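You operate a simulated robot arm through the tools that you are given. There is no shell and no other tool.

You are at the controls of a simulated two-armed robot. One attempt, no reset.

JOB
Park the machine: mushroom button in, blower off, air knob to zero, clamp B open, carriage lever on held.
Fine: the machine is standing, do not start it; the mushroom button comes first.

It is judged by the outcome, as a careful person would: the job done as asked, and still so three seconds after it is handed in. It fails if anything else is knocked over, pushed out of place, dropped, spilled or broken.

ROBOT AND FRAMES
Two 7-joint arms with two-finger parallel grippers on one trunk that stands fixed in place. Base frame: the origin is at the foot of the trunk, x ahead of it, y to its left, z up. Units: m, degrees, N and s.
The left shoulder is at [0.07, 0.177, 1.245], the right one opposite. With the tool pointing down near the work surface each hand reaches from about 0.1 to 0.64 m from the base axis, measured 20 degrees to its own side. Payload 3.43 kg a hand.
The tool frame of a hand sits at the grasp point between the pads (the TCP): z along the fingers, y along the line on which they close. The tips reach 0.03 m beyond it. Largest opening 0.094 m; finger width 0.028, thickness 0.01; the body of the gripper, 0.05 by 0.096 m, starts 0.055 m behind the TCP.
Orientation is told as [roll, pitch, yaw] about the base's x, y, z axes, in that order, counted from this pose: with the fingers straight down and closing along the base's y, the tool's x points along the base's -x, its y along +y and its z along -z.

CONTROLS
- The arms move only by the tool move_arm. It takes "left_motion", "right_motion" or both (then of equal length, played together; a hand with none holds still); each is a list of rows, each an object (a shift or turn left out is 0, a gripper value left out holds the last) with "dp": the shift along the tool's x, y, z in m, a list of three; "angular": the turn, a rotation vector about the tool's x, y, z in degrees, a list of three; "gripper": the gripper command, from -1 (fully open) to 1 (shut), values between in proportion. In form: [{"dp": [tx, ty, tz], "angular": [ax, ay, az], "gripper": gripper}, ...]. A call has 1 to 20 rows; each row shifts and turns the commanded pose from where the row before left it, along the tool's axes as they then stand. Each row takes 0.2 s and may step no farther than 0.05 m and 8.6 degrees from the row before; otherwise, or with a gripper value out of range, the whole call is refused. Where a pose cannot be reached the arm comes as near as it can. A force on the tool above 60 N (or 10 N above the force at the start of the call, whichever is more), or a blocked arm, ends the call early, and 0.2 s more pass. The fingers move at their own pace (about 0.153 m/s each) and stop on an object; they squeeze with about 24 N. The grip force told is the motor's: it shows also when the fingers shut on nothing. Time passes only in rows, and 0.2 s behind the last, so rows that do not move let the fingers close. The reply holds the time, the measured pose of the TCP, the force on the tool along the base axes, the opening and the grip force, in the units named above and with some noise, with the torque about the TCP (base axes, N m) and any sound that the robot's microphone picked up.
- Cameras (640 x 400 px; columns grow to the right, rows downward): "scene" is now at [0.1375, -0.0179, 1.5683]; the picture's right is [-0.18, -0.98, -0.00], its down [-0.53, 0.10, -0.84] and it looks along [0.83, -0.15, -0.54] (base axes); focal length 214 px, centre (320, 200). "left" rides on the left gripper at [0.076, -0.014, -0.103] in its tool frame; the picture's right is [0.18, 0.98, 0.00], its down [-0.75, 0.14, -0.64] and it looks along [-0.63, 0.12, 0.77] (tool axes); focal length 243 px, centre (320, 200). "right" rides on the right gripper at [0.076, 0.014, -0.102] in its tool frame; the picture's right is [-0.18, 0.98, 0.00], its down [-0.75, -0.14, -0.64] and it looks along [-0.63, -0.12, 0.77] (tool axes); focal length 243 px, centre (320, 200). There is no depth. A picture from a camera that has moved, and an enlarged one, comes with that camera's place and axes in the base frame and with its lens.
- get_image(camera): a new picture of that camera. No time passes.
- lift_body(by): slides the trunk up (or, below 0, down) by that many m; the arms and the scene camera ride with it, the base frame stays. It gives what a move gives, with no picture.
- pan_tilt(pan, tilt): turns the head with the scene camera to pan (to the left, within 86 degrees either way) and tilt (down, from -29 to 69), counted from straight ahead of the robot. It gives what a move gives.
- close_up(camera, box): a new picture of the part [left, top, right, bottom] of that camera's present view, enlarged. No time passes.
- job_done(): hands the job in; it is judged then, once.

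Places have to be worked out from the pictures, the camera data and where the tool is seen. Open the grippers and draw the arms clear of the work before you hand the job in, unless the task says otherwise.

The tools are called after ">>>" by a JSON object that holds its "api" and its "payload". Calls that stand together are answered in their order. move_arm: Moves the arms, as the interface text tells. Its arguments: {"type":"object","properties":{"left_motion":{"type":"array"},"right_motion":{"type":"array"}},"required":[]} The other tools are called the same way: lift_body (by) moves the trunk up or down; pan_tilt (pan, tilt) turns the head that bears the scene camera; get_image (camera) takes a picture; close_up (camera, box) takes an enlarged picture of a part of a camera's view; job_done () hands the job in.

At the start:

```text
t: 0.0
left_tcp_pos: [0.3585, 0.0068, 1.5094]
left_tcp_rot: [0.0, -0.1, 0.0]
left_contact_force: [-0.1, 0.5, -0.2]
left_moment: [-0.02, 0.04, -0.01]
left_opening: 0.0941
left_gripper_force: 0.0
right_tcp_pos: [0.4273, -0.3106, 1.5102]
right_tcp_rot: [0.0, -0.1, 0.0]
right_contact_force: [-0.6, 0.3, -0.7]
right_moment: [-0.01, -0.01, 0.01]
right_opening: 0.0939
right_gripper_force: 0.1
trunk travel left (down, up): [-0.825, 0.015]
head pan, tilt (commanded): [-10.4, 32.6]
```

scene: 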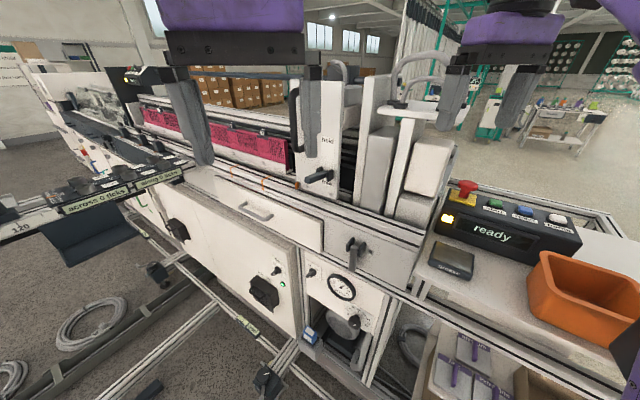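
right: 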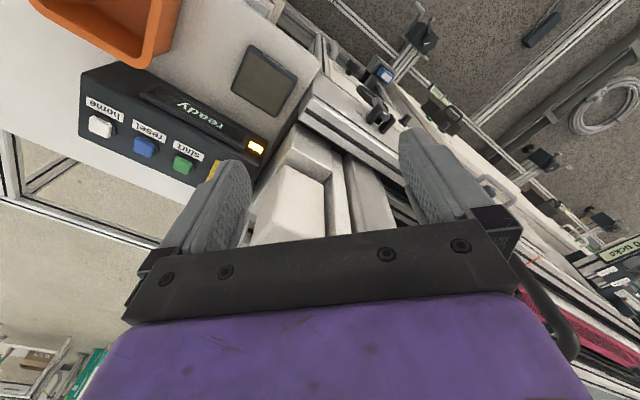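
left: 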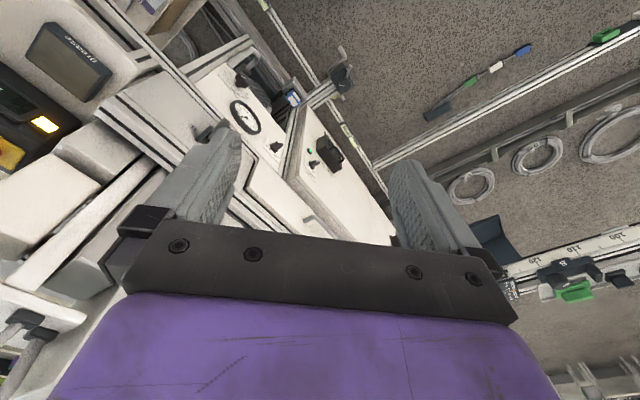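

The scene shows a machine with a red mushroom button on the control box at right, knobs and a gauge below, and levers. I'll take close-ups to identify each control first.

>>> {"api": "close_up", "payload": {"camera": "scene", "box": [400, 160, 600, 285]}}

>>> {"api": "close_up", "payload": {"camera": "scene", "box": [220, 230, 420, 355]}}

>>> {"api": "close_up", "payload": {"camera": "scene", "box": [260, 110, 420, 210]}}

>>> {"api": "close_up", "payload": {"camera": "scene", "box": [0, 130, 220, 268]}}

>>> {"api": "close_up", "payload": {"camera": "left", "box": [480, 200, 640, 300]}}

```text
3.20 times, centred on (500, 222) of scene
camera zoom: at [0.1375, -0.0179, 1.5683], right [-0.18, -0.98, 0.0], down [-0.53, 0.1, -0.84], along [0.83, -0.15, -0.54], focal length 686 px, centre (-256, 128)
```

zoom: 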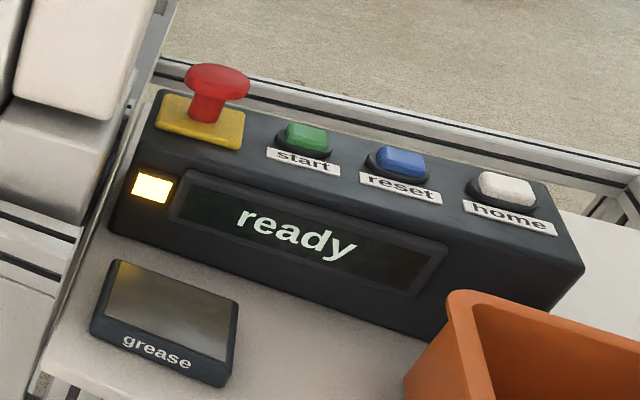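

```text
3.20 times, centred on (320, 292) of scene
camera zoom: at [0.1375, -0.0179, 1.5683], right [-0.18, -0.98, 0.0], down [-0.53, 0.1, -0.84], along [0.83, -0.15, -0.54], focal length 686 px, centre (320, -96)
```

zoom: 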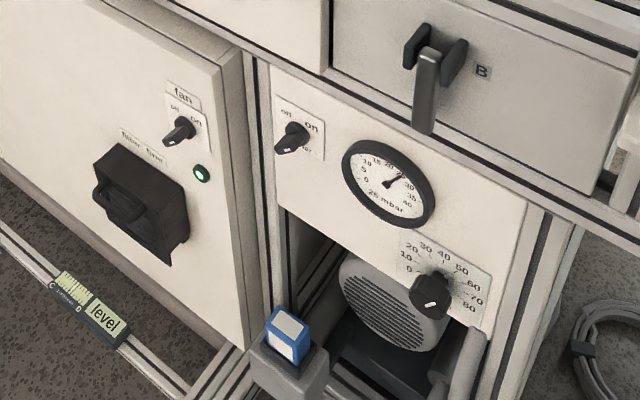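

```text
4.00 times, centred on (340, 160) of scene
camera zoom: at [0.1375, -0.0179, 1.5683], right [-0.18, -0.98, 0.0], down [-0.53, 0.1, -0.84], along [0.83, -0.15, -0.54], focal length 858 px, centre (240, 360)
```

zoom: 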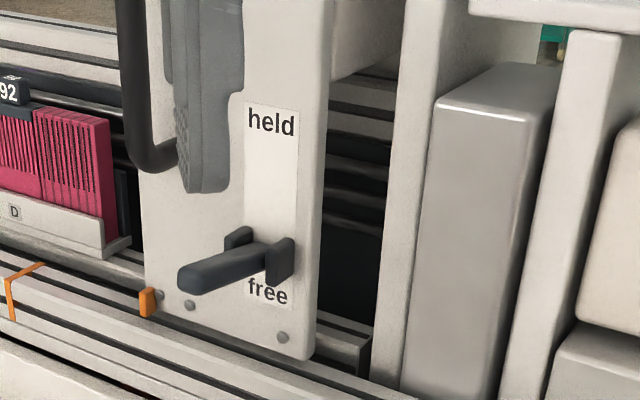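

```text
2.90 times, centred on (110, 199) of scene
camera zoom: at [0.1375, -0.0179, 1.5683], right [-0.18, -0.98, 0.0], down [-0.53, 0.1, -0.84], along [0.83, -0.15, -0.54], focal length 622 px, centre (929, 203)
```

zoom: 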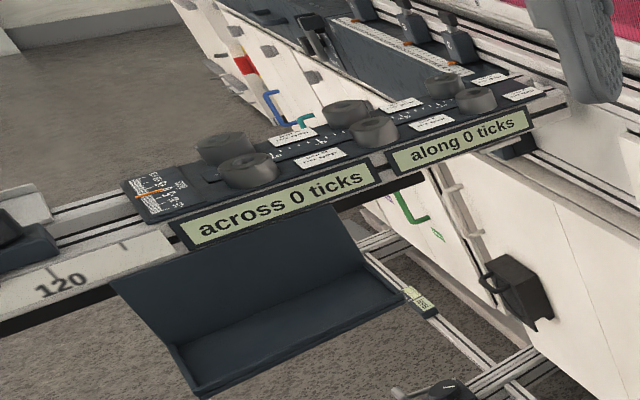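

```text
4.00 times, centred on (560, 250) of left
camera zoom: at [0.2824, -0.0066, 1.6128], right [-0.18, 0.98, 0.0], down [0.75, 0.14, 0.64], along [0.63, 0.12, -0.77], focal length 970 px, centre (-640, 0)
```

zoom: 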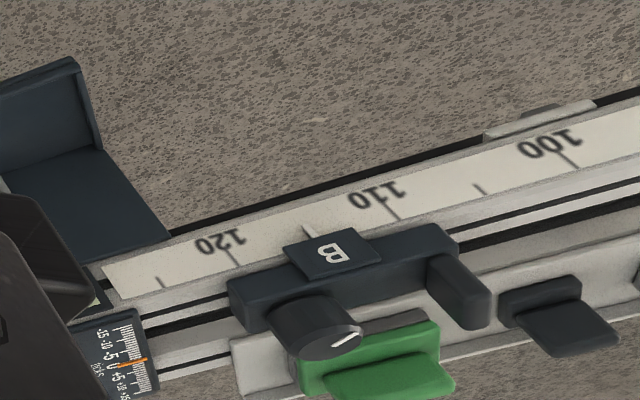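

The blower switch, air knob (next to the "mbar" gauge) and lever "B" seem visible, but there is also a fan switch and another "B" slider. I'll pan the head around to see the whole machine before acting.

>>> {"api": "pan_tilt", "payload": {"pan": 50, "tilt": 35}}

>>> {"api": "get_image", "payload": {"camera": "scene"}}

>>> {"api": "pan_tilt", "payload": {"pan": -10, "tilt": 60}}

>>> {"api": "get_image", "payload": {"camera": "scene"}}

>>> {"api": "pan_tilt", "payload": {"pan": -60, "tilt": 40}}

>>> {"api": "get_image", "payload": {"camera": "scene"}}

```text
t: 1.3
left_tcp_pos: [0.3587, 0.0062, 1.5102]
left_tcp_rot: [-0.1, 0.0, -0.1]
left_contact_force: [0.6, -0.5, 0.6]
left_moment: [-0.01, -0.02, -0.03]
left_opening: 0.0938
left_gripper_force: 0.0
right_tcp_pos: [0.4279, -0.3109, 1.51]
right_tcp_rot: [0.1, -0.1, 0.0]
right_contact_force: [-0.7, 0.2, 0.2]
right_moment: [0.02, -0.01, -0.03]
right_opening: 0.0939
right_gripper_force: 0.1
trunk travel left (down, up): [-0.825, 0.015]
head pan, tilt (commanded): [50.0, 35.0]
```

```text
taken
camera scene: at [0.1065, 0.0657, 1.5647], right [0.77, -0.64, 0.0], down [-0.37, -0.44, -0.82], along [0.53, 0.63, -0.57], focal length 214 px, centre (320, 200)
```

scene: 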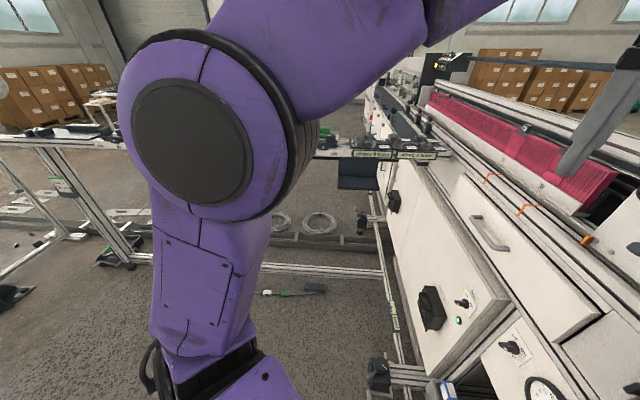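

```text
t: 2.6
left_tcp_pos: [0.3595, 0.0059, 1.5104]
left_tcp_rot: [-0.1, -0.1, 0.0]
left_contact_force: [-0.1, -0.9, -0.6]
left_moment: [0.03, -0.02, 0.03]
left_opening: 0.0941
left_gripper_force: 0.0
right_tcp_pos: [0.428, -0.3114, 1.5101]
right_tcp_rot: [-0.1, 0.0, 0.0]
right_contact_force: [-0.1, 0.0, 0.6]
right_moment: [0.01, -0.02, -0.01]
right_opening: 0.094
right_gripper_force: 0.0
trunk travel left (down, up): [-0.825, 0.015]
head pan, tilt (commanded): [-10.0, 60.0]
```

```text
taken
camera scene: at [0.1155, -0.0132, 1.5304], right [-0.17, -0.98, 0.0], down [-0.85, 0.15, -0.5], along [0.49, -0.09, -0.87], focal length 214 px, centre (320, 200)
```

scene: 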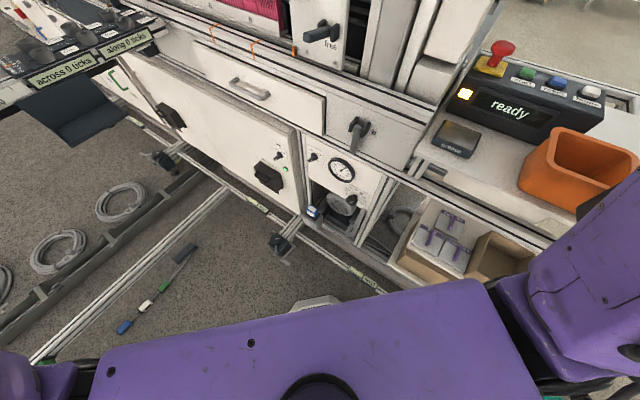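

```text
t: 3.8
left_tcp_pos: [0.3589, 0.0059, 1.5101]
left_tcp_rot: [-0.1, -0.1, 0.0]
left_contact_force: [1.0, 0.5, -0.2]
left_moment: [-0.03, 0.02, -0.03]
left_opening: 0.0941
left_gripper_force: 0.0
right_tcp_pos: [0.4267, -0.3098, 1.51]
right_tcp_rot: [0.0, 0.0, -0.1]
right_contact_force: [0.5, -0.4, 0.6]
right_moment: [0.0, -0.01, -0.02]
right_opening: 0.094
right_gripper_force: 0.0
trunk travel left (down, up): [-0.825, 0.015]
head pan, tilt (commanded): [-60.0, 40.0]
```

```text
taken
camera scene: at [0.0923, -0.0753, 1.5571], right [-0.87, -0.5, 0.0], down [-0.32, 0.56, -0.77], along [0.38, -0.66, -0.64], focal length 214 px, centre (320, 200)
```

scene: 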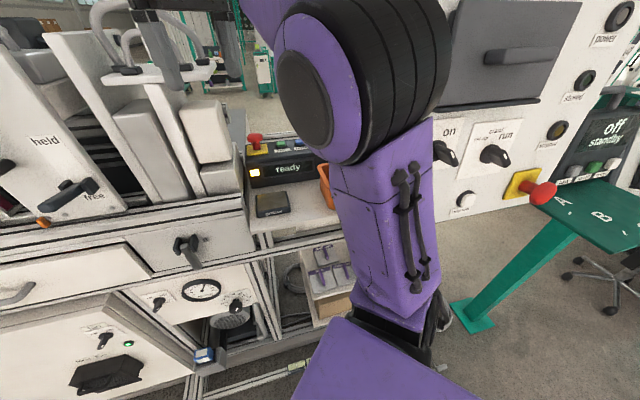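

There's a second panel at the right with its own mushroom and switches. Let me look more to the right and zoom in to know what belongs to what.

>>> {"api": "close_up", "payload": {"camera": "scene", "box": [400, 80, 640, 230]}}

>>> {"api": "close_up", "payload": {"camera": "scene", "box": [130, 210, 290, 310]}}

>>> {"api": "pan_tilt", "payload": {"pan": -86, "tilt": 35}}

>>> {"api": "get_image", "payload": {"camera": "scene"}}

>>> {"api": "pan_tilt", "payload": {"pan": 86, "tilt": 35}}

>>> {"api": "get_image", "payload": {"camera": "scene"}}

```text
2.67 times, centred on (520, 155) of scene
camera zoom: at [0.0923, -0.0753, 1.5571], right [-0.87, -0.5, 0.0], down [-0.32, 0.56, -0.77], along [0.38, -0.66, -0.64], focal length 572 px, centre (-213, 320)
```

zoom: 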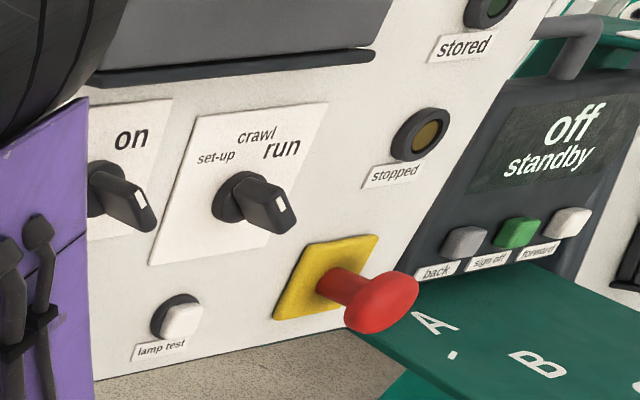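

```text
4.00 times, centred on (210, 260) of scene
camera zoom: at [0.0923, -0.0753, 1.5571], right [-0.87, -0.5, 0.0], down [-0.32, 0.56, -0.77], along [0.38, -0.66, -0.64], focal length 858 px, centre (760, -40)
```

zoom: 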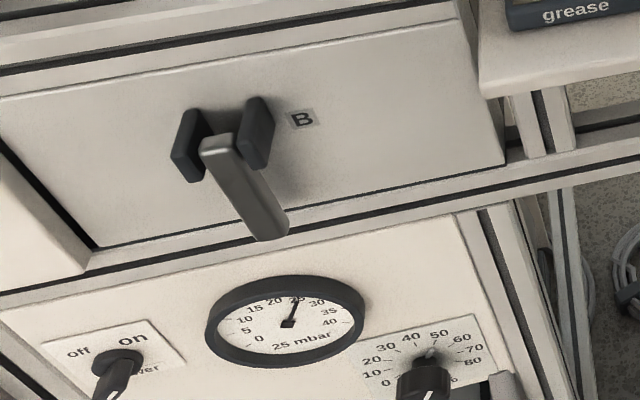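

```text
t: 4.7
left_tcp_pos: [0.3595, 0.0053, 1.5098]
left_tcp_rot: [-0.1, 0.0, 0.0]
left_contact_force: [0.5, -0.4, -0.2]
left_moment: [0.02, 0.03, 0.04]
left_opening: 0.094
left_gripper_force: 0.0
right_tcp_pos: [0.4265, -0.3089, 1.5102]
right_tcp_rot: [0.0, 0.0, 0.0]
right_contact_force: [0.0, -0.5, 0.0]
right_moment: [0.03, 0.0, 0.03]
right_opening: 0.0942
right_gripper_force: 0.2
trunk travel left (down, up): [-0.825, 0.015]
head pan, tilt (commanded): [-85.9, 35.0]
```

```text
taken
camera scene: at [0.0561, -0.0895, 1.5647], right [-1.0, -0.07, 0.0], down [-0.04, 0.57, -0.82], along [0.06, -0.82, -0.57], focal length 214 px, centre (320, 200)
```

scene: 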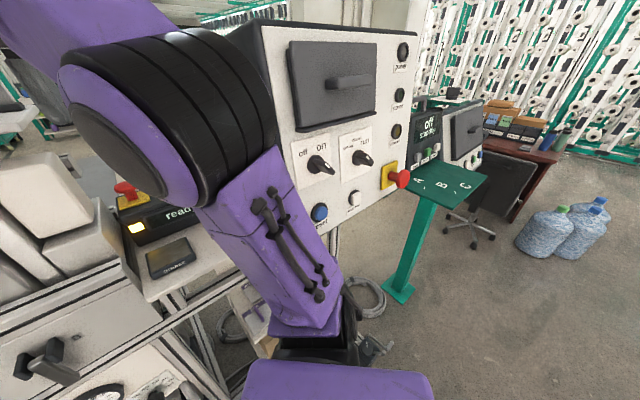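

```text
t: 7.3
left_tcp_pos: [0.3587, 0.0061, 1.5098]
left_tcp_rot: [-0.1, -0.2, 0.0]
left_contact_force: [0.2, -0.3, -0.6]
left_moment: [0.02, -0.01, 0.03]
left_opening: 0.0942
left_gripper_force: 0.0
right_tcp_pos: [0.4284, -0.3106, 1.5102]
right_tcp_rot: [-0.1, 0.0, 0.0]
right_contact_force: [0.2, -0.1, -0.4]
right_moment: [0.0, -0.01, 0.02]
right_opening: 0.0937
right_gripper_force: 0.1
trunk travel left (down, up): [-0.825, 0.015]
head pan, tilt (commanded): [85.9, 35.0]
```

```text
taken
camera scene: at [0.0561, 0.0861, 1.5647], right [1.0, -0.07, 0.0], down [-0.04, -0.57, -0.82], along [0.06, 0.82, -0.57], focal length 214 px, centre (320, 200)
```

scene: 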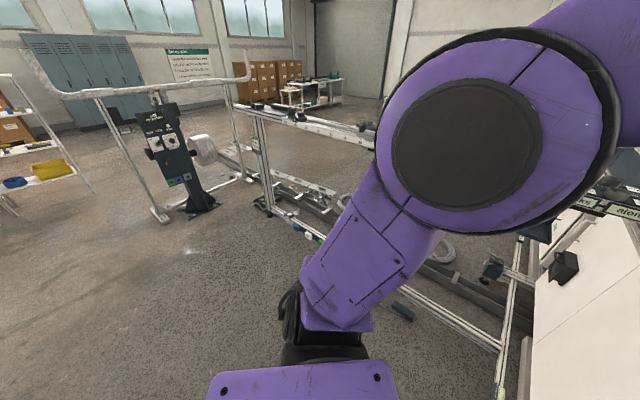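

The relevant controls are all on the machine ahead: mushroom on the "ready" box, blower switch and % air knob under the gauge, lever B, and the held/free carriage lever. I draw both hands back and outward at height so the head gets a clear view, and return the head.

>>> {"api": "move_arm", "payload": {"left_motion": [{"dp": [0, 0.05, 0]}, {"dp": [0, 0.05, 0]}, {"dp": [0, 0.05, 0]}, {"dp": [0, 0.05, 0]}, {"dp": [0, 0.05, 0]}], "right_motion": [{"dp": [0.04, -0.02, 0]}, {"dp": [0.04, -0.02, 0]}, {"dp": [0.04, -0.02, 0]}, {"dp": [0.03, -0.02, 0]}, {"dp": [0, -0.02, 0]}]}}

>>> {"api": "pan_tilt", "payload": {"pan": -15, "tilt": 45}}

>>> {"api": "get_image", "payload": {"camera": "scene"}}

>>> {"api": "get_image", "payload": {"camera": "right"}}

>>> {"api": "get_image", "payload": {"camera": "left"}}

```text
t: 8.5
left_tcp_pos: [0.3797, 0.2494, 1.4772]
left_tcp_rot: [-0.5, -0.2, 0.0]
left_contact_force: [1.4, -1.1, -0.6]
left_moment: [-0.06, -0.02, -0.01]
left_opening: 0.0937
left_gripper_force: 0.1
left hand out of reach, approached as far as the arm can: row 4, 5
right_tcp_pos: [0.2807, -0.4105, 1.506]
right_tcp_rot: [-0.4, 0.2, 0.0]
right_contact_force: [0.2, -0.1, 1.0]
right_moment: [-0.01, 0.03, -0.01]
right_opening: 0.094
right_gripper_force: 0.0
right hand out of reach, approached as far as the arm can: row 3
trunk travel left (down, up): [-0.825, 0.015]
head pan, tilt (commanded): [85.9, 35.0]
```

```text
t: 10.2
left_tcp_pos: [0.3765, 0.2421, 1.4794]
left_tcp_rot: [-0.2, -0.3, 0.1]
left_contact_force: [0.1, 0.5, -0.6]
left_moment: [0.02, 0.02, 0.0]
left_opening: 0.0938
left_gripper_force: 0.1
right_tcp_pos: [0.2792, -0.4156, 1.5038]
right_tcp_rot: [-0.1, 0.0, -0.1]
right_contact_force: [0.0, -0.4, -0.1]
right_moment: [-0.02, 0.0, 0.0]
right_opening: 0.0941
right_gripper_force: 0.1
trunk travel left (down, up): [-0.825, 0.015]
head pan, tilt (commanded): [-15.0, 45.0]
```

```text
taken
camera scene: at [0.1283, -0.0224, 1.5499], right [-0.26, -0.97, 0.0], down [-0.68, 0.18, -0.71], along [0.68, -0.18, -0.71], focal length 214 px, centre (320, 200)
```

scene: 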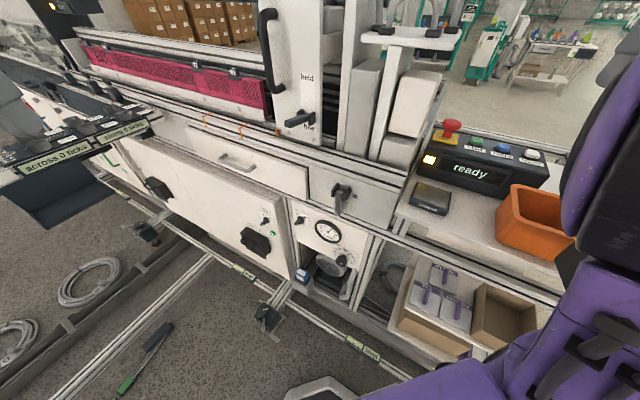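

```text
taken
camera right: at [0.2026, -0.4014, 1.6062], right [0.18, 0.98, 0.0], down [0.75, -0.14, 0.64], along [0.63, -0.12, -0.77], focal length 243 px, centre (320, 200)
```

right: 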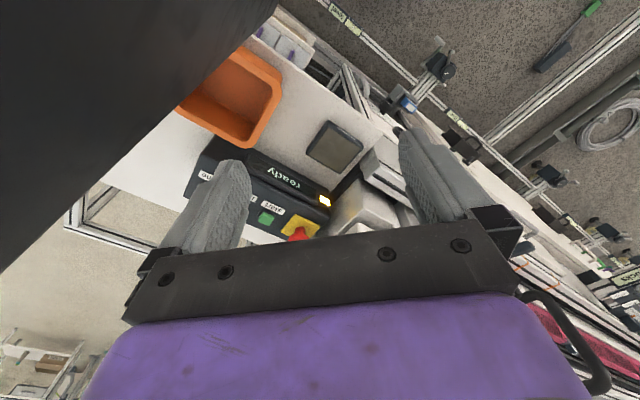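

```text
taken
camera left: at [0.3005, 0.2305, 1.5823], right [-0.18, 0.98, 0.0], down [0.75, 0.14, 0.64], along [0.63, 0.12, -0.76], focal length 243 px, centre (320, 200)
```

left: 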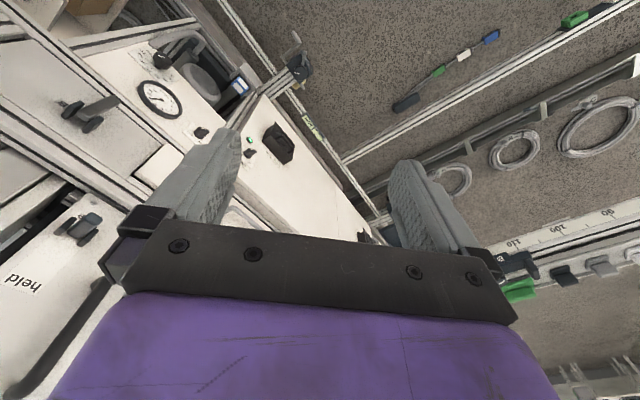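

Rough triangulation puts the mushroom near [0.58,-0.52,1.26], lever B near [0.57,-0.21,1.10]. Hands are over free space in front of the machine, so I lower the trunk 0.2 m to gain a baseline for measuring positions.

>>> {"api": "lift_body", "payload": {"by": -0.2}}

>>> {"api": "get_image", "payload": {"camera": "scene"}}

>>> {"api": "get_image", "payload": {"camera": "left"}}

>>> {"api": "get_image", "payload": {"camera": "right"}}

```text
t: 12.4
left_tcp_pos: [0.377, 0.2433, 1.2803]
left_tcp_rot: [-0.2, -0.3, 0.1]
left_contact_force: [-0.9, -0.3, -0.7]
left_moment: [0.03, -0.01, 0.02]
left_opening: 0.0941
left_gripper_force: 0.1
right_tcp_pos: [0.2786, -0.416, 1.3054]
right_tcp_rot: [0.0, 0.0, 0.0]
right_contact_force: [-0.2, 0.5, -0.3]
right_moment: [-0.03, 0.0, 0.01]
right_opening: 0.0941
right_gripper_force: 0.0
trunk travel left (down, up): [-0.625, 0.215]
head pan, tilt (commanded): [-15.0, 45.0]
```

```text
taken
camera scene: at [0.1282, -0.0226, 1.3499], right [-0.26, -0.97, 0.0], down [-0.68, 0.18, -0.71], along [0.68, -0.18, -0.71], focal length 214 px, centre (320, 200)
```

scene: 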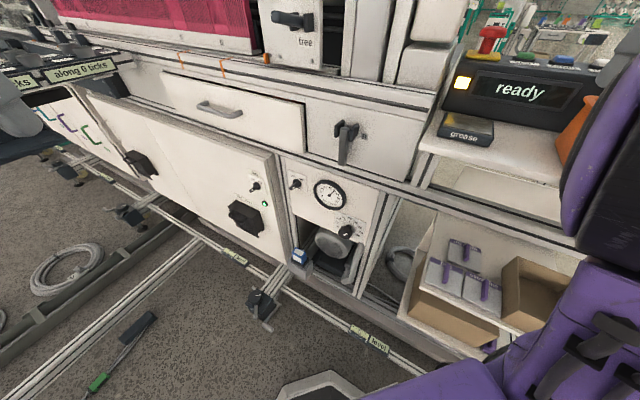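

```text
taken
camera left: at [0.3005, 0.2305, 1.3823], right [-0.18, 0.98, 0.0], down [0.75, 0.14, 0.64], along [0.63, 0.12, -0.76], focal length 243 px, centre (320, 200)
```

left: 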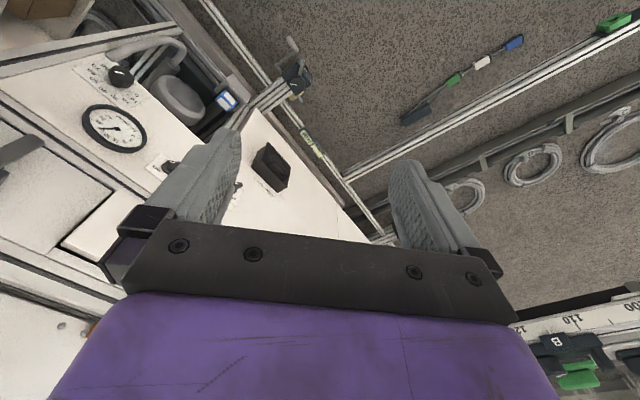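

```text
taken
camera right: at [0.2025, -0.4017, 1.4062], right [0.18, 0.98, 0.0], down [0.75, -0.14, 0.64], along [0.63, -0.12, -0.77], focal length 243 px, centre (320, 200)
```

right: 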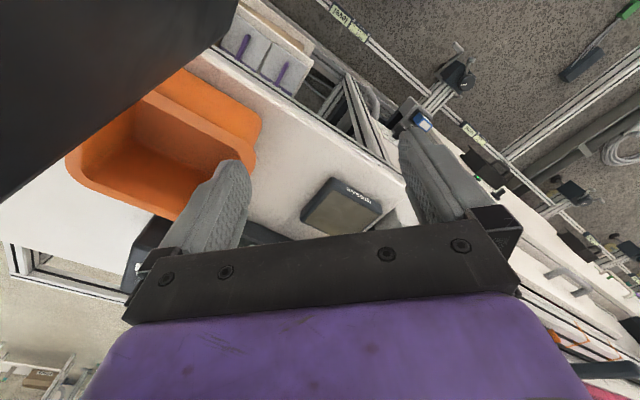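

Now I take close-ups from this height for exact pixel positions of each control.

>>> {"api": "close_up", "payload": {"camera": "scene", "box": [440, 20, 600, 120]}}

>>> {"api": "close_up", "payload": {"camera": "scene", "box": [280, 100, 440, 200]}}

>>> {"api": "close_up", "payload": {"camera": "scene", "box": [230, 160, 390, 260]}}

>>> {"api": "close_up", "payload": {"camera": "scene", "box": [220, 0, 380, 100]}}

>>> {"api": "close_up", "payload": {"camera": "left", "box": [20, 50, 220, 175]}}

```text
4.00 times, centred on (520, 70) of scene
camera zoom: at [0.1282, -0.0226, 1.3499], right [-0.26, -0.97, 0.0], down [-0.68, 0.18, -0.71], along [0.68, -0.18, -0.71], focal length 858 px, centre (-480, 720)
```

zoom: 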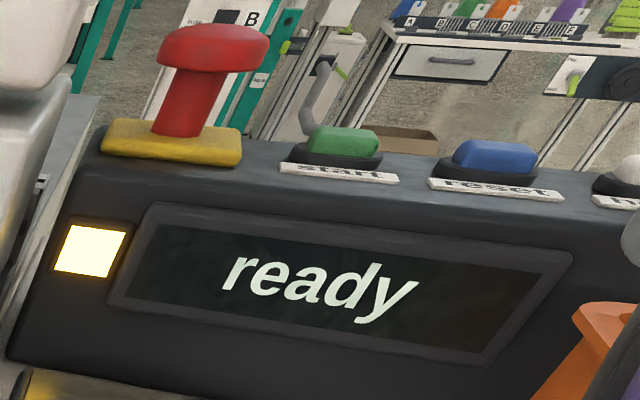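

```text
4.00 times, centred on (360, 150) of scene
camera zoom: at [0.1282, -0.0226, 1.3499], right [-0.26, -0.97, 0.0], down [-0.68, 0.18, -0.71], along [0.68, -0.18, -0.71], focal length 858 px, centre (160, 400)
```

zoom: 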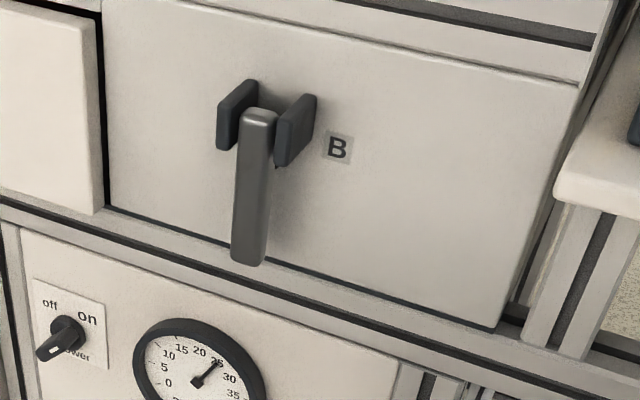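

```text
4.00 times, centred on (310, 210) of scene
camera zoom: at [0.1282, -0.0226, 1.3499], right [-0.26, -0.97, 0.0], down [-0.68, 0.18, -0.71], along [0.68, -0.18, -0.71], focal length 858 px, centre (360, 160)
```

zoom: 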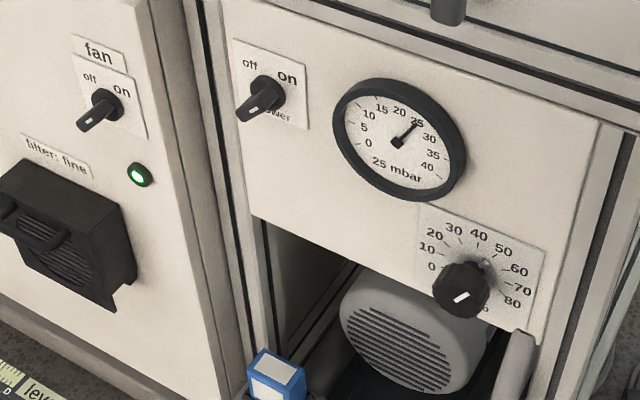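

```text
4.00 times, centred on (300, 50) of scene
camera zoom: at [0.1282, -0.0226, 1.3499], right [-0.26, -0.97, 0.0], down [-0.68, 0.18, -0.71], along [0.68, -0.18, -0.71], focal length 858 px, centre (400, 800)
```

zoom: 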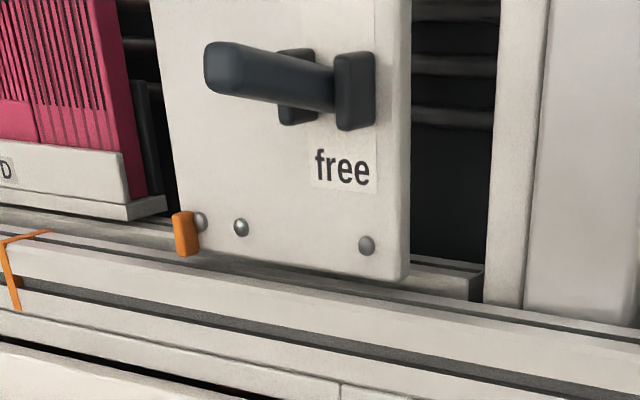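

```text
3.20 times, centred on (120, 112) of left
camera zoom: at [0.3005, 0.2305, 1.3823], right [-0.18, 0.98, 0.0], down [0.75, 0.14, 0.64], along [0.63, 0.12, -0.76], focal length 776 px, centre (960, 480)
```

zoom: 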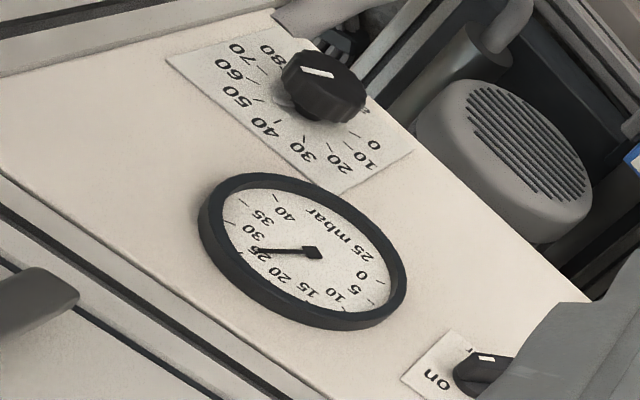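

Triangulation with both heights gives the mushroom top near [0.57,-0.51,1.28]; the table left corner is at about [0.46,-0.34,1.10]. I raise the trunk a little, close the right fingers and move forward at safe height above the table, turning the tool toward the mushroom.

>>> {"api": "lift_body", "payload": {"by": 0.1}}

>>> {"api": "move_arm", "payload": {"right_motion": [{"dp": [-0.04, 0, -0.01], "gripper": 1}, {"dp": [-0.04, 0, -0.01], "gripper": 1}, {"dp": [-0.04, 0, -0.01], "gripper": 1}, {"dp": [-0.03, 0, 0], "gripper": 1}, {"angular": [0, 0, 7.5]}, {"angular": [0, 0, 7.5]}, {"angular": [0, 0, 7.5]}, {"angular": [0, 0, 7.5]}, {"angular": [0, -8, 0]}, {"angular": [0, -8, 0]}, {"angular": [0, -8, 0]}, {"angular": [0, -8, 0]}, {"angular": [0, -8, 0]}]}}

>>> {"api": "get_image", "payload": {"camera": "scene"}}

>>> {"api": "get_image", "payload": {"camera": "right"}}

```text
t: 13.8
left_tcp_pos: [0.3778, 0.2434, 1.3787]
left_tcp_rot: [-0.1, -0.3, 0.0]
left_contact_force: [0.2, 0.4, 0.2]
left_moment: [0.0, -0.01, 0.0]
left_opening: 0.094
left_gripper_force: 0.0
right_tcp_pos: [0.2791, -0.4156, 1.404]
right_tcp_rot: [0.0, 0.1, -0.1]
right_contact_force: [0.7, 0.1, -0.3]
right_moment: [-0.02, 0.02, 0.0]
right_opening: 0.094
right_gripper_force: 0.0
trunk travel left (down, up): [-0.725, 0.115]
head pan, tilt (commanded): [-15.0, 45.0]
```

```text
t: 16.6
left_tcp_pos: [0.3772, 0.2439, 1.3793]
left_tcp_rot: [-0.2, -0.2, 0.0]
left_contact_force: [-0.4, -0.2, 0.1]
left_moment: [0.01, -0.02, -0.02]
left_opening: 0.094
left_gripper_force: 0.1
right_tcp_pos: [0.4744, -0.4261, 1.4944]
right_tcp_rot: [0.0, -40.1, -30.1]
right_contact_force: [0.8, -0.7, -0.6]
right_moment: [-0.03, 0.0, -0.03]
right_opening: 0.0
right_gripper_force: 24.2
right hand out of reach, approached as far as the arm can: row 2, 3, 4, 11, 12, 13
trunk travel left (down, up): [-0.725, 0.115]
head pan, tilt (commanded): [-15.0, 45.0]
```

```text
taken
camera scene: at [0.1282, -0.0221, 1.4499], right [-0.26, -0.97, 0.0], down [-0.68, 0.18, -0.71], along [0.68, -0.18, -0.71], focal length 214 px, centre (320, 200)
```

scene: 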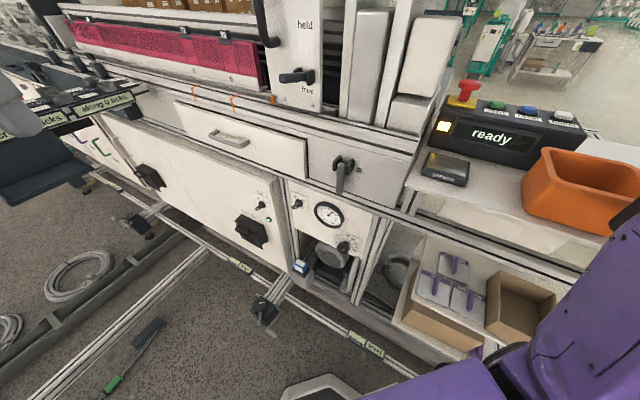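

```text
taken
camera right: at [0.3731, -0.3518, 1.5226], right [0.61, 0.78, 0.12], down [0.07, -0.2, 0.98], along [0.79, -0.59, -0.18], focal length 243 px, centre (320, 200)
```

right: 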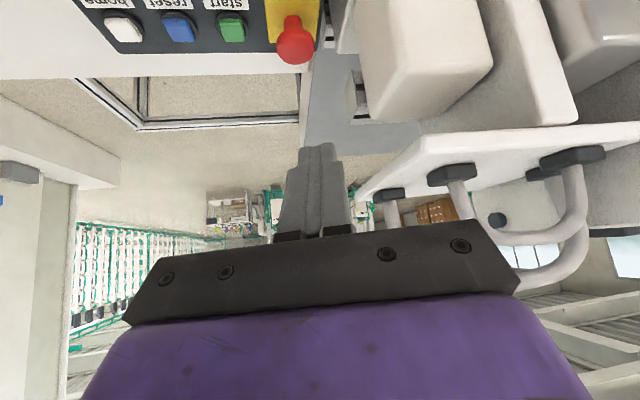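

The mushroom now triangulates consistently to [0.571,-0.509,1.277] and the machine's front seems yawed about 38° (inward direction ≈[0.79,-0.62]). I align the tool's yaw to it and step forward, then read where the hand truly ends up.

>>> {"api": "move_arm", "payload": {"right_motion": [{"angular": [5.14, 0, 6.13]}, {"dp": [-0.0383, 0, 0.032]}, {}]}}

>>> {"api": "get_image", "payload": {"camera": "right"}}

>>> {"api": "get_image", "payload": {"camera": "scene"}}

```text
t: 17.4
left_tcp_pos: [0.3773, 0.2419, 1.3799]
left_tcp_rot: [-0.2, -0.3, 0.0]
left_contact_force: [0.2, 0.5, -0.3]
left_moment: [0.02, 0.0, 0.04]
left_opening: 0.0937
left_gripper_force: 0.1
right_tcp_pos: [0.5118, -0.4588, 1.4943]
right_tcp_rot: [0.2, -40.0, -38.3]
right_contact_force: [-0.6, 0.0, 0.5]
right_moment: [-0.01, -0.01, 0.0]
right_opening: 0.0
right_gripper_force: 23.4
trunk travel left (down, up): [-0.725, 0.115]
head pan, tilt (commanded): [-15.0, 45.0]
```

```text
taken
camera right: at [0.4229, -0.371, 1.5234], right [0.72, 0.69, 0.12], down [0.04, -0.21, 0.98], along [0.7, -0.7, -0.18], focal length 243 px, centre (320, 200)
```

right: 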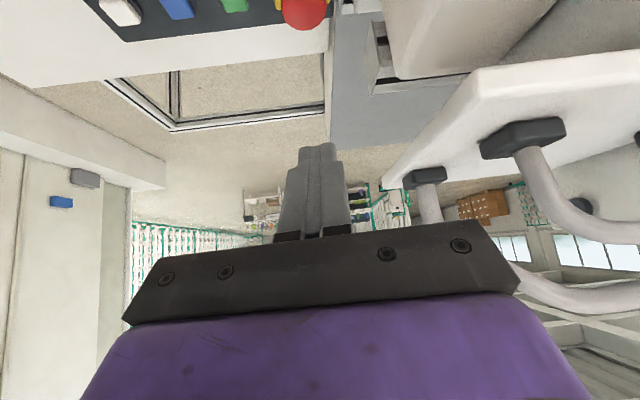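

```text
taken
camera scene: at [0.1275, -0.0232, 1.4499], right [-0.26, -0.97, 0.0], down [-0.68, 0.18, -0.71], along [0.68, -0.18, -0.71], focal length 214 px, centre (320, 200)
```

scene: 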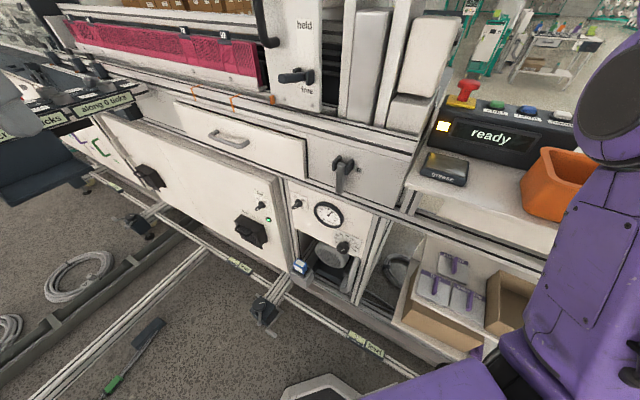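

The move followed exactly. Now I descend in small steps toward a point above the mushroom (tip about 8 cm above) and check clearance to the white block.

>>> {"api": "move_arm", "payload": {"right_motion": [{"dp": [0.0099, -0.0007, 0.0344]}, {"dp": [0.0099, -0.0007, 0.0344]}, {"dp": [0.0099, -0.0007, 0.0344]}, {}]}}

>>> {"api": "get_image", "payload": {"camera": "right"}}

>>> {"api": "get_image", "payload": {"camera": "scene"}}

```text
t: 18.4
left_tcp_pos: [0.3776, 0.2424, 1.3804]
left_tcp_rot: [-0.3, -0.1, 0.0]
left_contact_force: [-0.4, 0.5, -0.2]
left_moment: [-0.01, 0.0, 0.06]
left_opening: 0.0941
left_gripper_force: 0.1
right_tcp_pos: [0.5475, -0.4869, 1.3938]
right_tcp_rot: [0.0, -40.0, -38.0]
right_contact_force: [0.0, 0.2, -1.0]
right_moment: [-0.04, -0.01, 0.0]
right_opening: 0.0
right_gripper_force: 24.3
trunk travel left (down, up): [-0.725, 0.115]
head pan, tilt (commanded): [-15.0, 45.0]
```

```text
taken
camera right: at [0.4587, -0.3996, 1.4214], right [0.72, 0.69, 0.12], down [0.04, -0.21, 0.98], along [0.7, -0.69, -0.18], focal length 243 px, centre (320, 200)
```

right: 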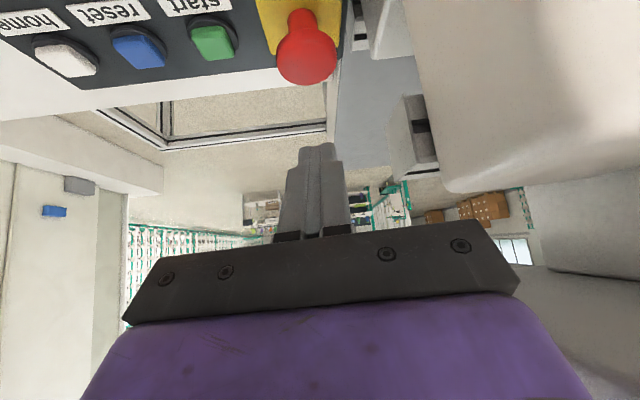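

```text
taken
camera scene: at [0.1284, -0.0229, 1.4498], right [-0.26, -0.97, 0.0], down [-0.68, 0.18, -0.71], along [0.68, -0.18, -0.71], focal length 214 px, centre (320, 200)
```

scene: 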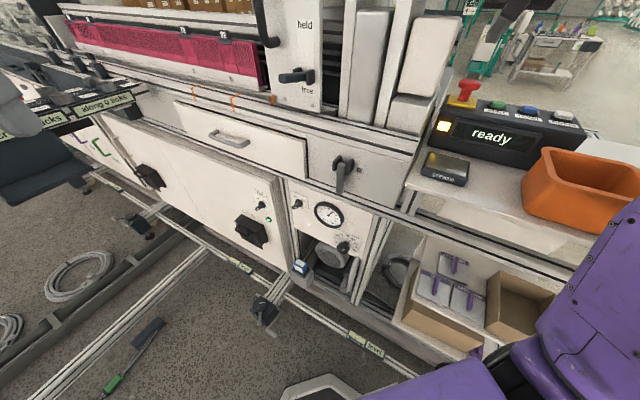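

The block's front corner is at about [0.584,-0.438,1.40], leaving ~6 cm lateral gap to the mushroom axis, enough for the 9.6 cm wide gripper body. I go down to ~2–3 cm above the head and check.

>>> {"api": "move_arm", "payload": {"right_motion": [{"dp": [0.0139, -0.0012, 0.0282]}, {"dp": [0.0139, -0.0012, 0.0282]}, {}]}}

>>> {"api": "get_image", "payload": {"camera": "right"}}

>>> {"api": "close_up", "payload": {"camera": "scene", "box": [400, 20, 560, 120]}}

```text
t: 19.1
left_tcp_pos: [0.3765, 0.2425, 1.38]
left_tcp_rot: [-0.2, -0.3, 0.0]
left_contact_force: [-0.6, 0.2, 0.9]
left_moment: [0.0, 0.02, -0.02]
left_opening: 0.094
left_gripper_force: 0.0
right_tcp_pos: [0.5568, -0.4976, 1.3336]
right_tcp_rot: [0.1, -40.1, -38.0]
right_contact_force: [0.1, -0.9, 0.6]
right_moment: [0.0, -0.02, 0.01]
right_opening: 0.0
right_gripper_force: 24.2
trunk travel left (down, up): [-0.725, 0.115]
head pan, tilt (commanded): [-15.0, 45.0]
```

```text
taken
camera right: at [0.4679, -0.4096, 1.3617], right [0.72, 0.69, 0.12], down [0.04, -0.21, 0.98], along [0.7, -0.69, -0.18], focal length 243 px, centre (320, 200)
```

right: 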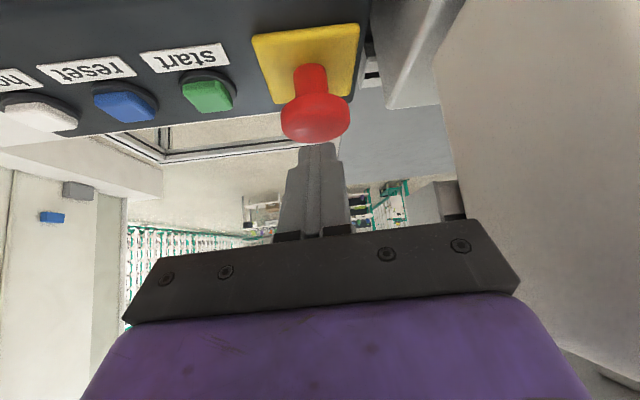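

```text
4.00 times, centred on (480, 70) of scene
camera zoom: at [0.1275, -0.0229, 1.4499], right [-0.26, -0.97, 0.0], down [-0.68, 0.18, -0.71], along [0.68, -0.18, -0.71], focal length 858 px, centre (-320, 720)
```

zoom: 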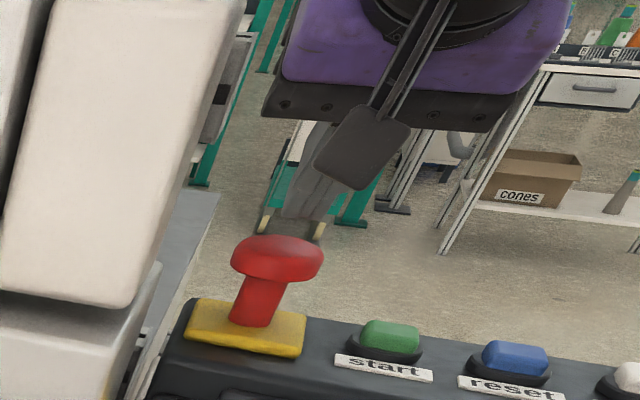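

The tip is right above the head centre (head ≈[0.572,-0.508,1.284], tip [0.572,-0.509,1.311]). I press down along the button's axis in small steps and watch force and sound.

>>> {"api": "move_arm", "payload": {"right_motion": [{"dp": [0.003, 0, 0.0052]}, {"dp": [0.003, 0, 0.0052]}, {"dp": [0.003, 0, 0.0052]}, {"dp": [0.003, 0, 0.0052]}]}}

>>> {"api": "close_up", "payload": {"camera": "scene", "box": [400, 20, 560, 120]}}

>>> {"api": "get_image", "payload": {"camera": "right"}}

```text
t: 20.1
left_tcp_pos: [0.3769, 0.2443, 1.3786]
left_tcp_rot: [-0.2, -0.3, 0.1]
left_contact_force: [0.9, -0.6, 0.5]
left_moment: [0.02, 0.01, -0.02]
left_opening: 0.094
left_gripper_force: 0.1
right_tcp_pos: [0.5583, -0.5034, 1.3175]
right_tcp_rot: [-0.2, -39.8, -37.5]
right_contact_force: [1.3, 0.8, 1.7]
right_moment: [0.01, -0.09, 0.0]
right_opening: 0.0
right_gripper_force: 24.1
right hand out of reach, approached as far as the arm can: row 3, 4
trunk travel left (down, up): [-0.725, 0.115]
head pan, tilt (commanded): [-15.0, 45.0]
```

```text
4.00 times, centred on (480, 70) of scene
camera zoom: at [0.1279, -0.022, 1.45], right [-0.26, -0.97, 0.0], down [-0.68, 0.18, -0.71], along [0.68, -0.18, -0.71], focal length 858 px, centre (-320, 720)
```

zoom: 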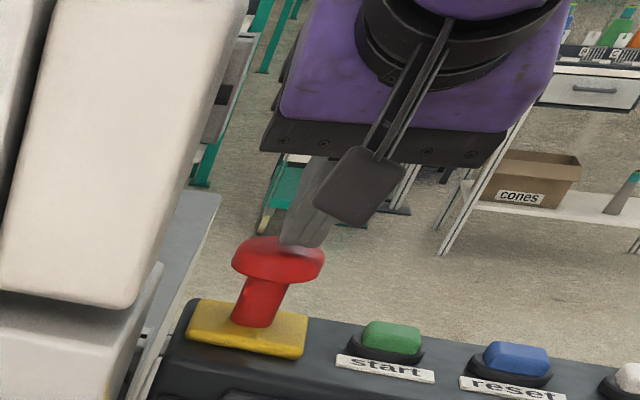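

```text
taken
camera right: at [0.4689, -0.4175, 1.3473], right [0.71, 0.69, 0.12], down [0.05, -0.21, 0.98], along [0.7, -0.69, -0.18], focal length 243 px, centre (320, 200)
```

right: 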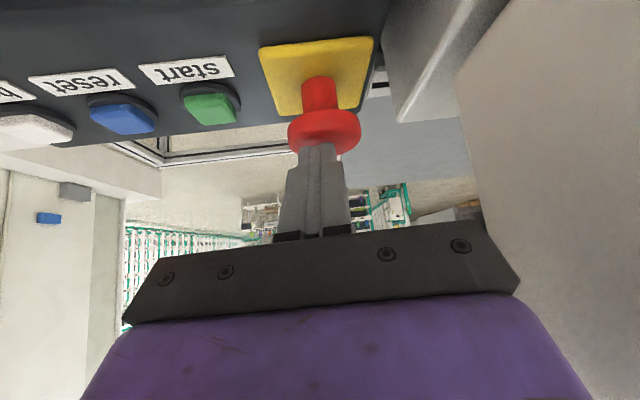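

The tip is touching the head (≈2 N) but the arm reports a reach limit for going lower in this pose. I press further by lowering the trunk in small increments.

>>> {"api": "lift_body", "payload": {"by": -0.006}}

>>> {"api": "close_up", "payload": {"camera": "scene", "box": [400, 20, 560, 120]}}

```text
t: 20.7
left_tcp_pos: [0.377, 0.2415, 1.3739]
left_tcp_rot: [-0.2, -0.2, 0.1]
left_contact_force: [0.4, 0.0, 0.2]
left_moment: [0.01, 0.03, -0.03]
left_opening: 0.0938
left_gripper_force: 0.0
right_tcp_pos: [0.5587, -0.5064, 1.3098]
right_tcp_rot: [-0.2, -39.5, -37.6]
right_contact_force: [0.3, -0.8, -0.3]
right_moment: [0.0, 0.01, 0.02]
right_opening: 0.0
right_gripper_force: 24.4
trunk travel left (down, up): [-0.719, 0.121]
head pan, tilt (commanded): [-15.0, 45.0]
heard: click
```

```text
4.00 times, centred on (480, 70) of scene
camera zoom: at [0.1288, -0.0232, 1.4437], right [-0.26, -0.97, 0.0], down [-0.68, 0.18, -0.71], along [0.68, -0.18, -0.71], focal length 858 px, centre (-320, 720)
```

zoom: 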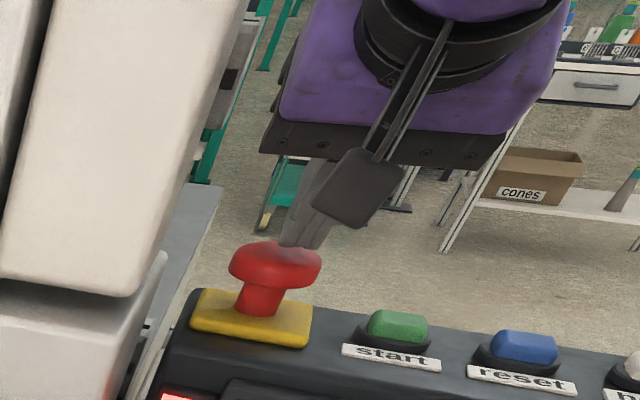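

A click was heard, the head sits lower and the status lamp turned red. I check the box display before moving away.

>>> {"api": "close_up", "payload": {"camera": "scene", "box": [420, 60, 600, 172]}}

>>> {"api": "move_arm", "payload": {"right_motion": [{"dp": [-0.01, 0, -0.02]}, {"dp": [-0.01, 0, -0.03]}, {}]}}

>>> {"api": "close_up", "payload": {"camera": "scene", "box": [420, 60, 600, 172]}}

```text
3.56 times, centred on (510, 116) of scene
camera zoom: at [0.1288, -0.0232, 1.4437], right [-0.26, -0.97, 0.0], down [-0.68, 0.18, -0.71], along [0.68, -0.18, -0.71], focal length 763 px, centre (-356, 499)
```

zoom: 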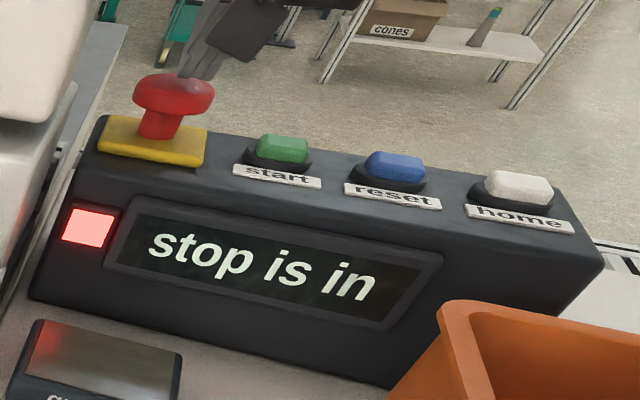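

```text
t: 21.5
left_tcp_pos: [0.3768, 0.2427, 1.3739]
left_tcp_rot: [-0.1, -0.2, 0.0]
left_contact_force: [0.2, 0.6, 0.1]
left_moment: [-0.01, 0.03, 0.0]
left_opening: 0.094
left_gripper_force: 0.0
right_tcp_pos: [0.5463, -0.4942, 1.3627]
right_tcp_rot: [-0.3, -39.7, -37.6]
right_contact_force: [1.2, -0.3, 0.3]
right_moment: [-0.01, -0.01, 0.0]
right_opening: 0.0003
right_gripper_force: 23.9
trunk travel left (down, up): [-0.719, 0.121]
head pan, tilt (commanded): [-15.0, 45.0]
```

```text
3.56 times, centred on (510, 116) of scene
camera zoom: at [0.1288, -0.0227, 1.4438], right [-0.26, -0.97, 0.0], down [-0.68, 0.18, -0.71], along [0.68, -0.18, -0.71], focal length 763 px, centre (-356, 499)
```

zoom: 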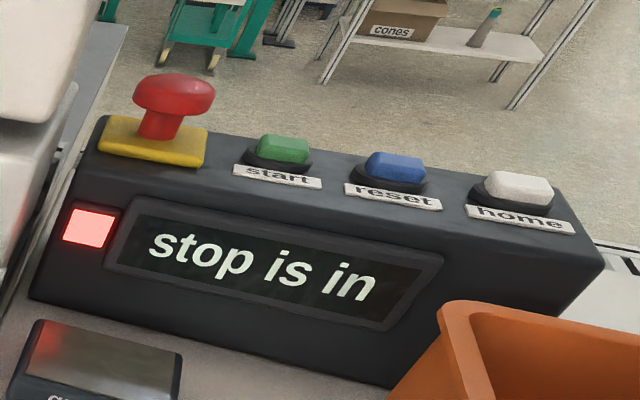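

The mushroom is in ("stop is in", lamp red, latched). I now withdraw the right hand up and back, since the left arm is better aligned for the front panel.

>>> {"api": "move_arm", "payload": {"right_motion": [{"dp": [-0.0099, 0, -0.0344]}, {"dp": [-0.0099, 0, -0.0344]}, {"dp": [-0.0099, 0, -0.0344]}, {"angular": [0, 8, 0]}, {"angular": [0, 8, 0]}, {"angular": [0, 8, 0]}, {"angular": [0, 8, 0]}, {"angular": [0, 8, 0]}, {"dp": [0.04, -0.025, 0.01]}, {"dp": [0.04, -0.025, 0.01]}, {"dp": [0.04, -0.025, 0.01]}, {"dp": [0.04, -0.025, 0.01]}, {"dp": [0.04, -0.025, 0.01]}]}}

>>> {"api": "pan_tilt", "payload": {"pan": -15, "tilt": 40}}

>>> {"api": "get_image", "payload": {"camera": "scene"}}

```text
t: 24.3
left_tcp_pos: [0.3914, 0.2532, 1.3672]
left_tcp_rot: [-0.5, 0.4, 0.0]
left_contact_force: [0.3, -1.3, -0.1]
left_moment: [0.07, 0.02, 0.0]
left_opening: 0.0938
left_gripper_force: 0.1
right_tcp_pos: [0.269, -0.4497, 1.3747]
right_tcp_rot: [-0.8, -9.2, -37.5]
right_contact_force: [34.7, 28.8, 5.6]
right_moment: [-3.0, 3.83, -1.41]
right_opening: 0.0
right_gripper_force: 24.4
right hand out of reach, approached as far as the arm can: row 5, 6, 7, 8, 11, 12, 13
trunk travel left (down, up): [-0.719, 0.121]
head pan, tilt (commanded): [-15.0, 45.0]
```

```text
t: 25.0
left_tcp_pos: [0.3918, 0.2544, 1.3668]
left_tcp_rot: [-0.7, 0.3, 0.0]
left_contact_force: [0.0, -0.1, 0.2]
left_moment: [-0.01, -0.02, -0.01]
left_opening: 0.0939
left_gripper_force: 0.1
right_tcp_pos: [0.2686, -0.45, 1.3755]
right_tcp_rot: [-0.9, -9.1, -37.8]
right_contact_force: [39.1, 25.9, -1.7]
right_moment: [-2.43, 3.46, -1.12]
right_opening: 0.0001
right_gripper_force: 24.1
trunk travel left (down, up): [-0.719, 0.121]
head pan, tilt (commanded): [-15.0, 40.0]
```

```text
taken
camera scene: at [0.1475, -0.0119, 1.4496], right [-0.26, -0.97, 0.01], down [-0.63, 0.16, -0.76], along [0.73, -0.2, -0.65], focal length 214 px, centre (320, 200)
```

scene: 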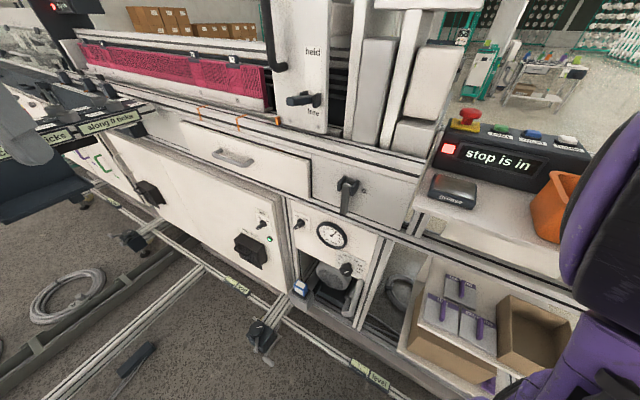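

The right hand reads ~47 N: it is pressing on something toward -x,-y. I stop and look around before moving.

>>> {"api": "get_image", "payload": {"camera": "right"}}

>>> {"api": "pan_tilt", "payload": {"pan": -70, "tilt": 20}}

>>> {"api": "get_image", "payload": {"camera": "scene"}}

```text
taken
camera right: at [0.2057, -0.3821, 1.4626], right [0.75, 0.66, 0.01], down [0.43, -0.5, 0.76], along [0.51, -0.56, -0.66], focal length 243 px, centre (320, 200)
```

right: 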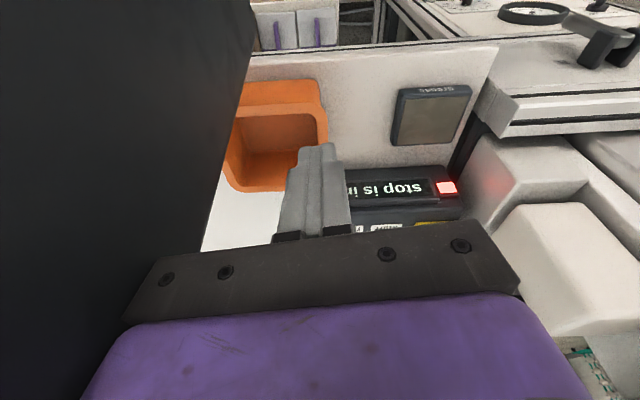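

```text
t: 26.2
left_tcp_pos: [0.3943, 0.2532, 1.3664]
left_tcp_rot: [-0.7, 0.6, 0.0]
left_contact_force: [0.2, 0.0, 0.2]
left_moment: [0.0, -0.01, -0.01]
left_opening: 0.094
left_gripper_force: 0.0
right_tcp_pos: [0.2689, -0.45, 1.3749]
right_tcp_rot: [-1.0, -9.2, -37.7]
right_contact_force: [37.4, 33.5, -20.9]
right_moment: [-3.02, 2.51, -1.57]
right_opening: 0.0
right_gripper_force: 24.0
trunk travel left (down, up): [-0.719, 0.121]
head pan, tilt (commanded): [-70.0, 20.0]
```

```text
taken
camera scene: at [0.0986, -0.0772, 1.482], right [-0.94, -0.34, 0.01], down [-0.13, 0.31, -0.94], along [0.32, -0.88, -0.34], focal length 214 px, centre (320, 200)
```

scene: 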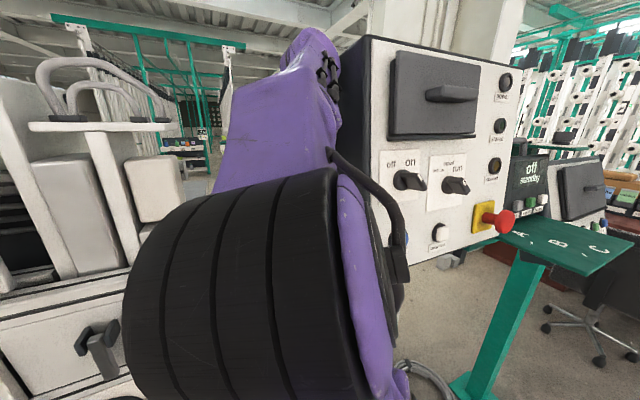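

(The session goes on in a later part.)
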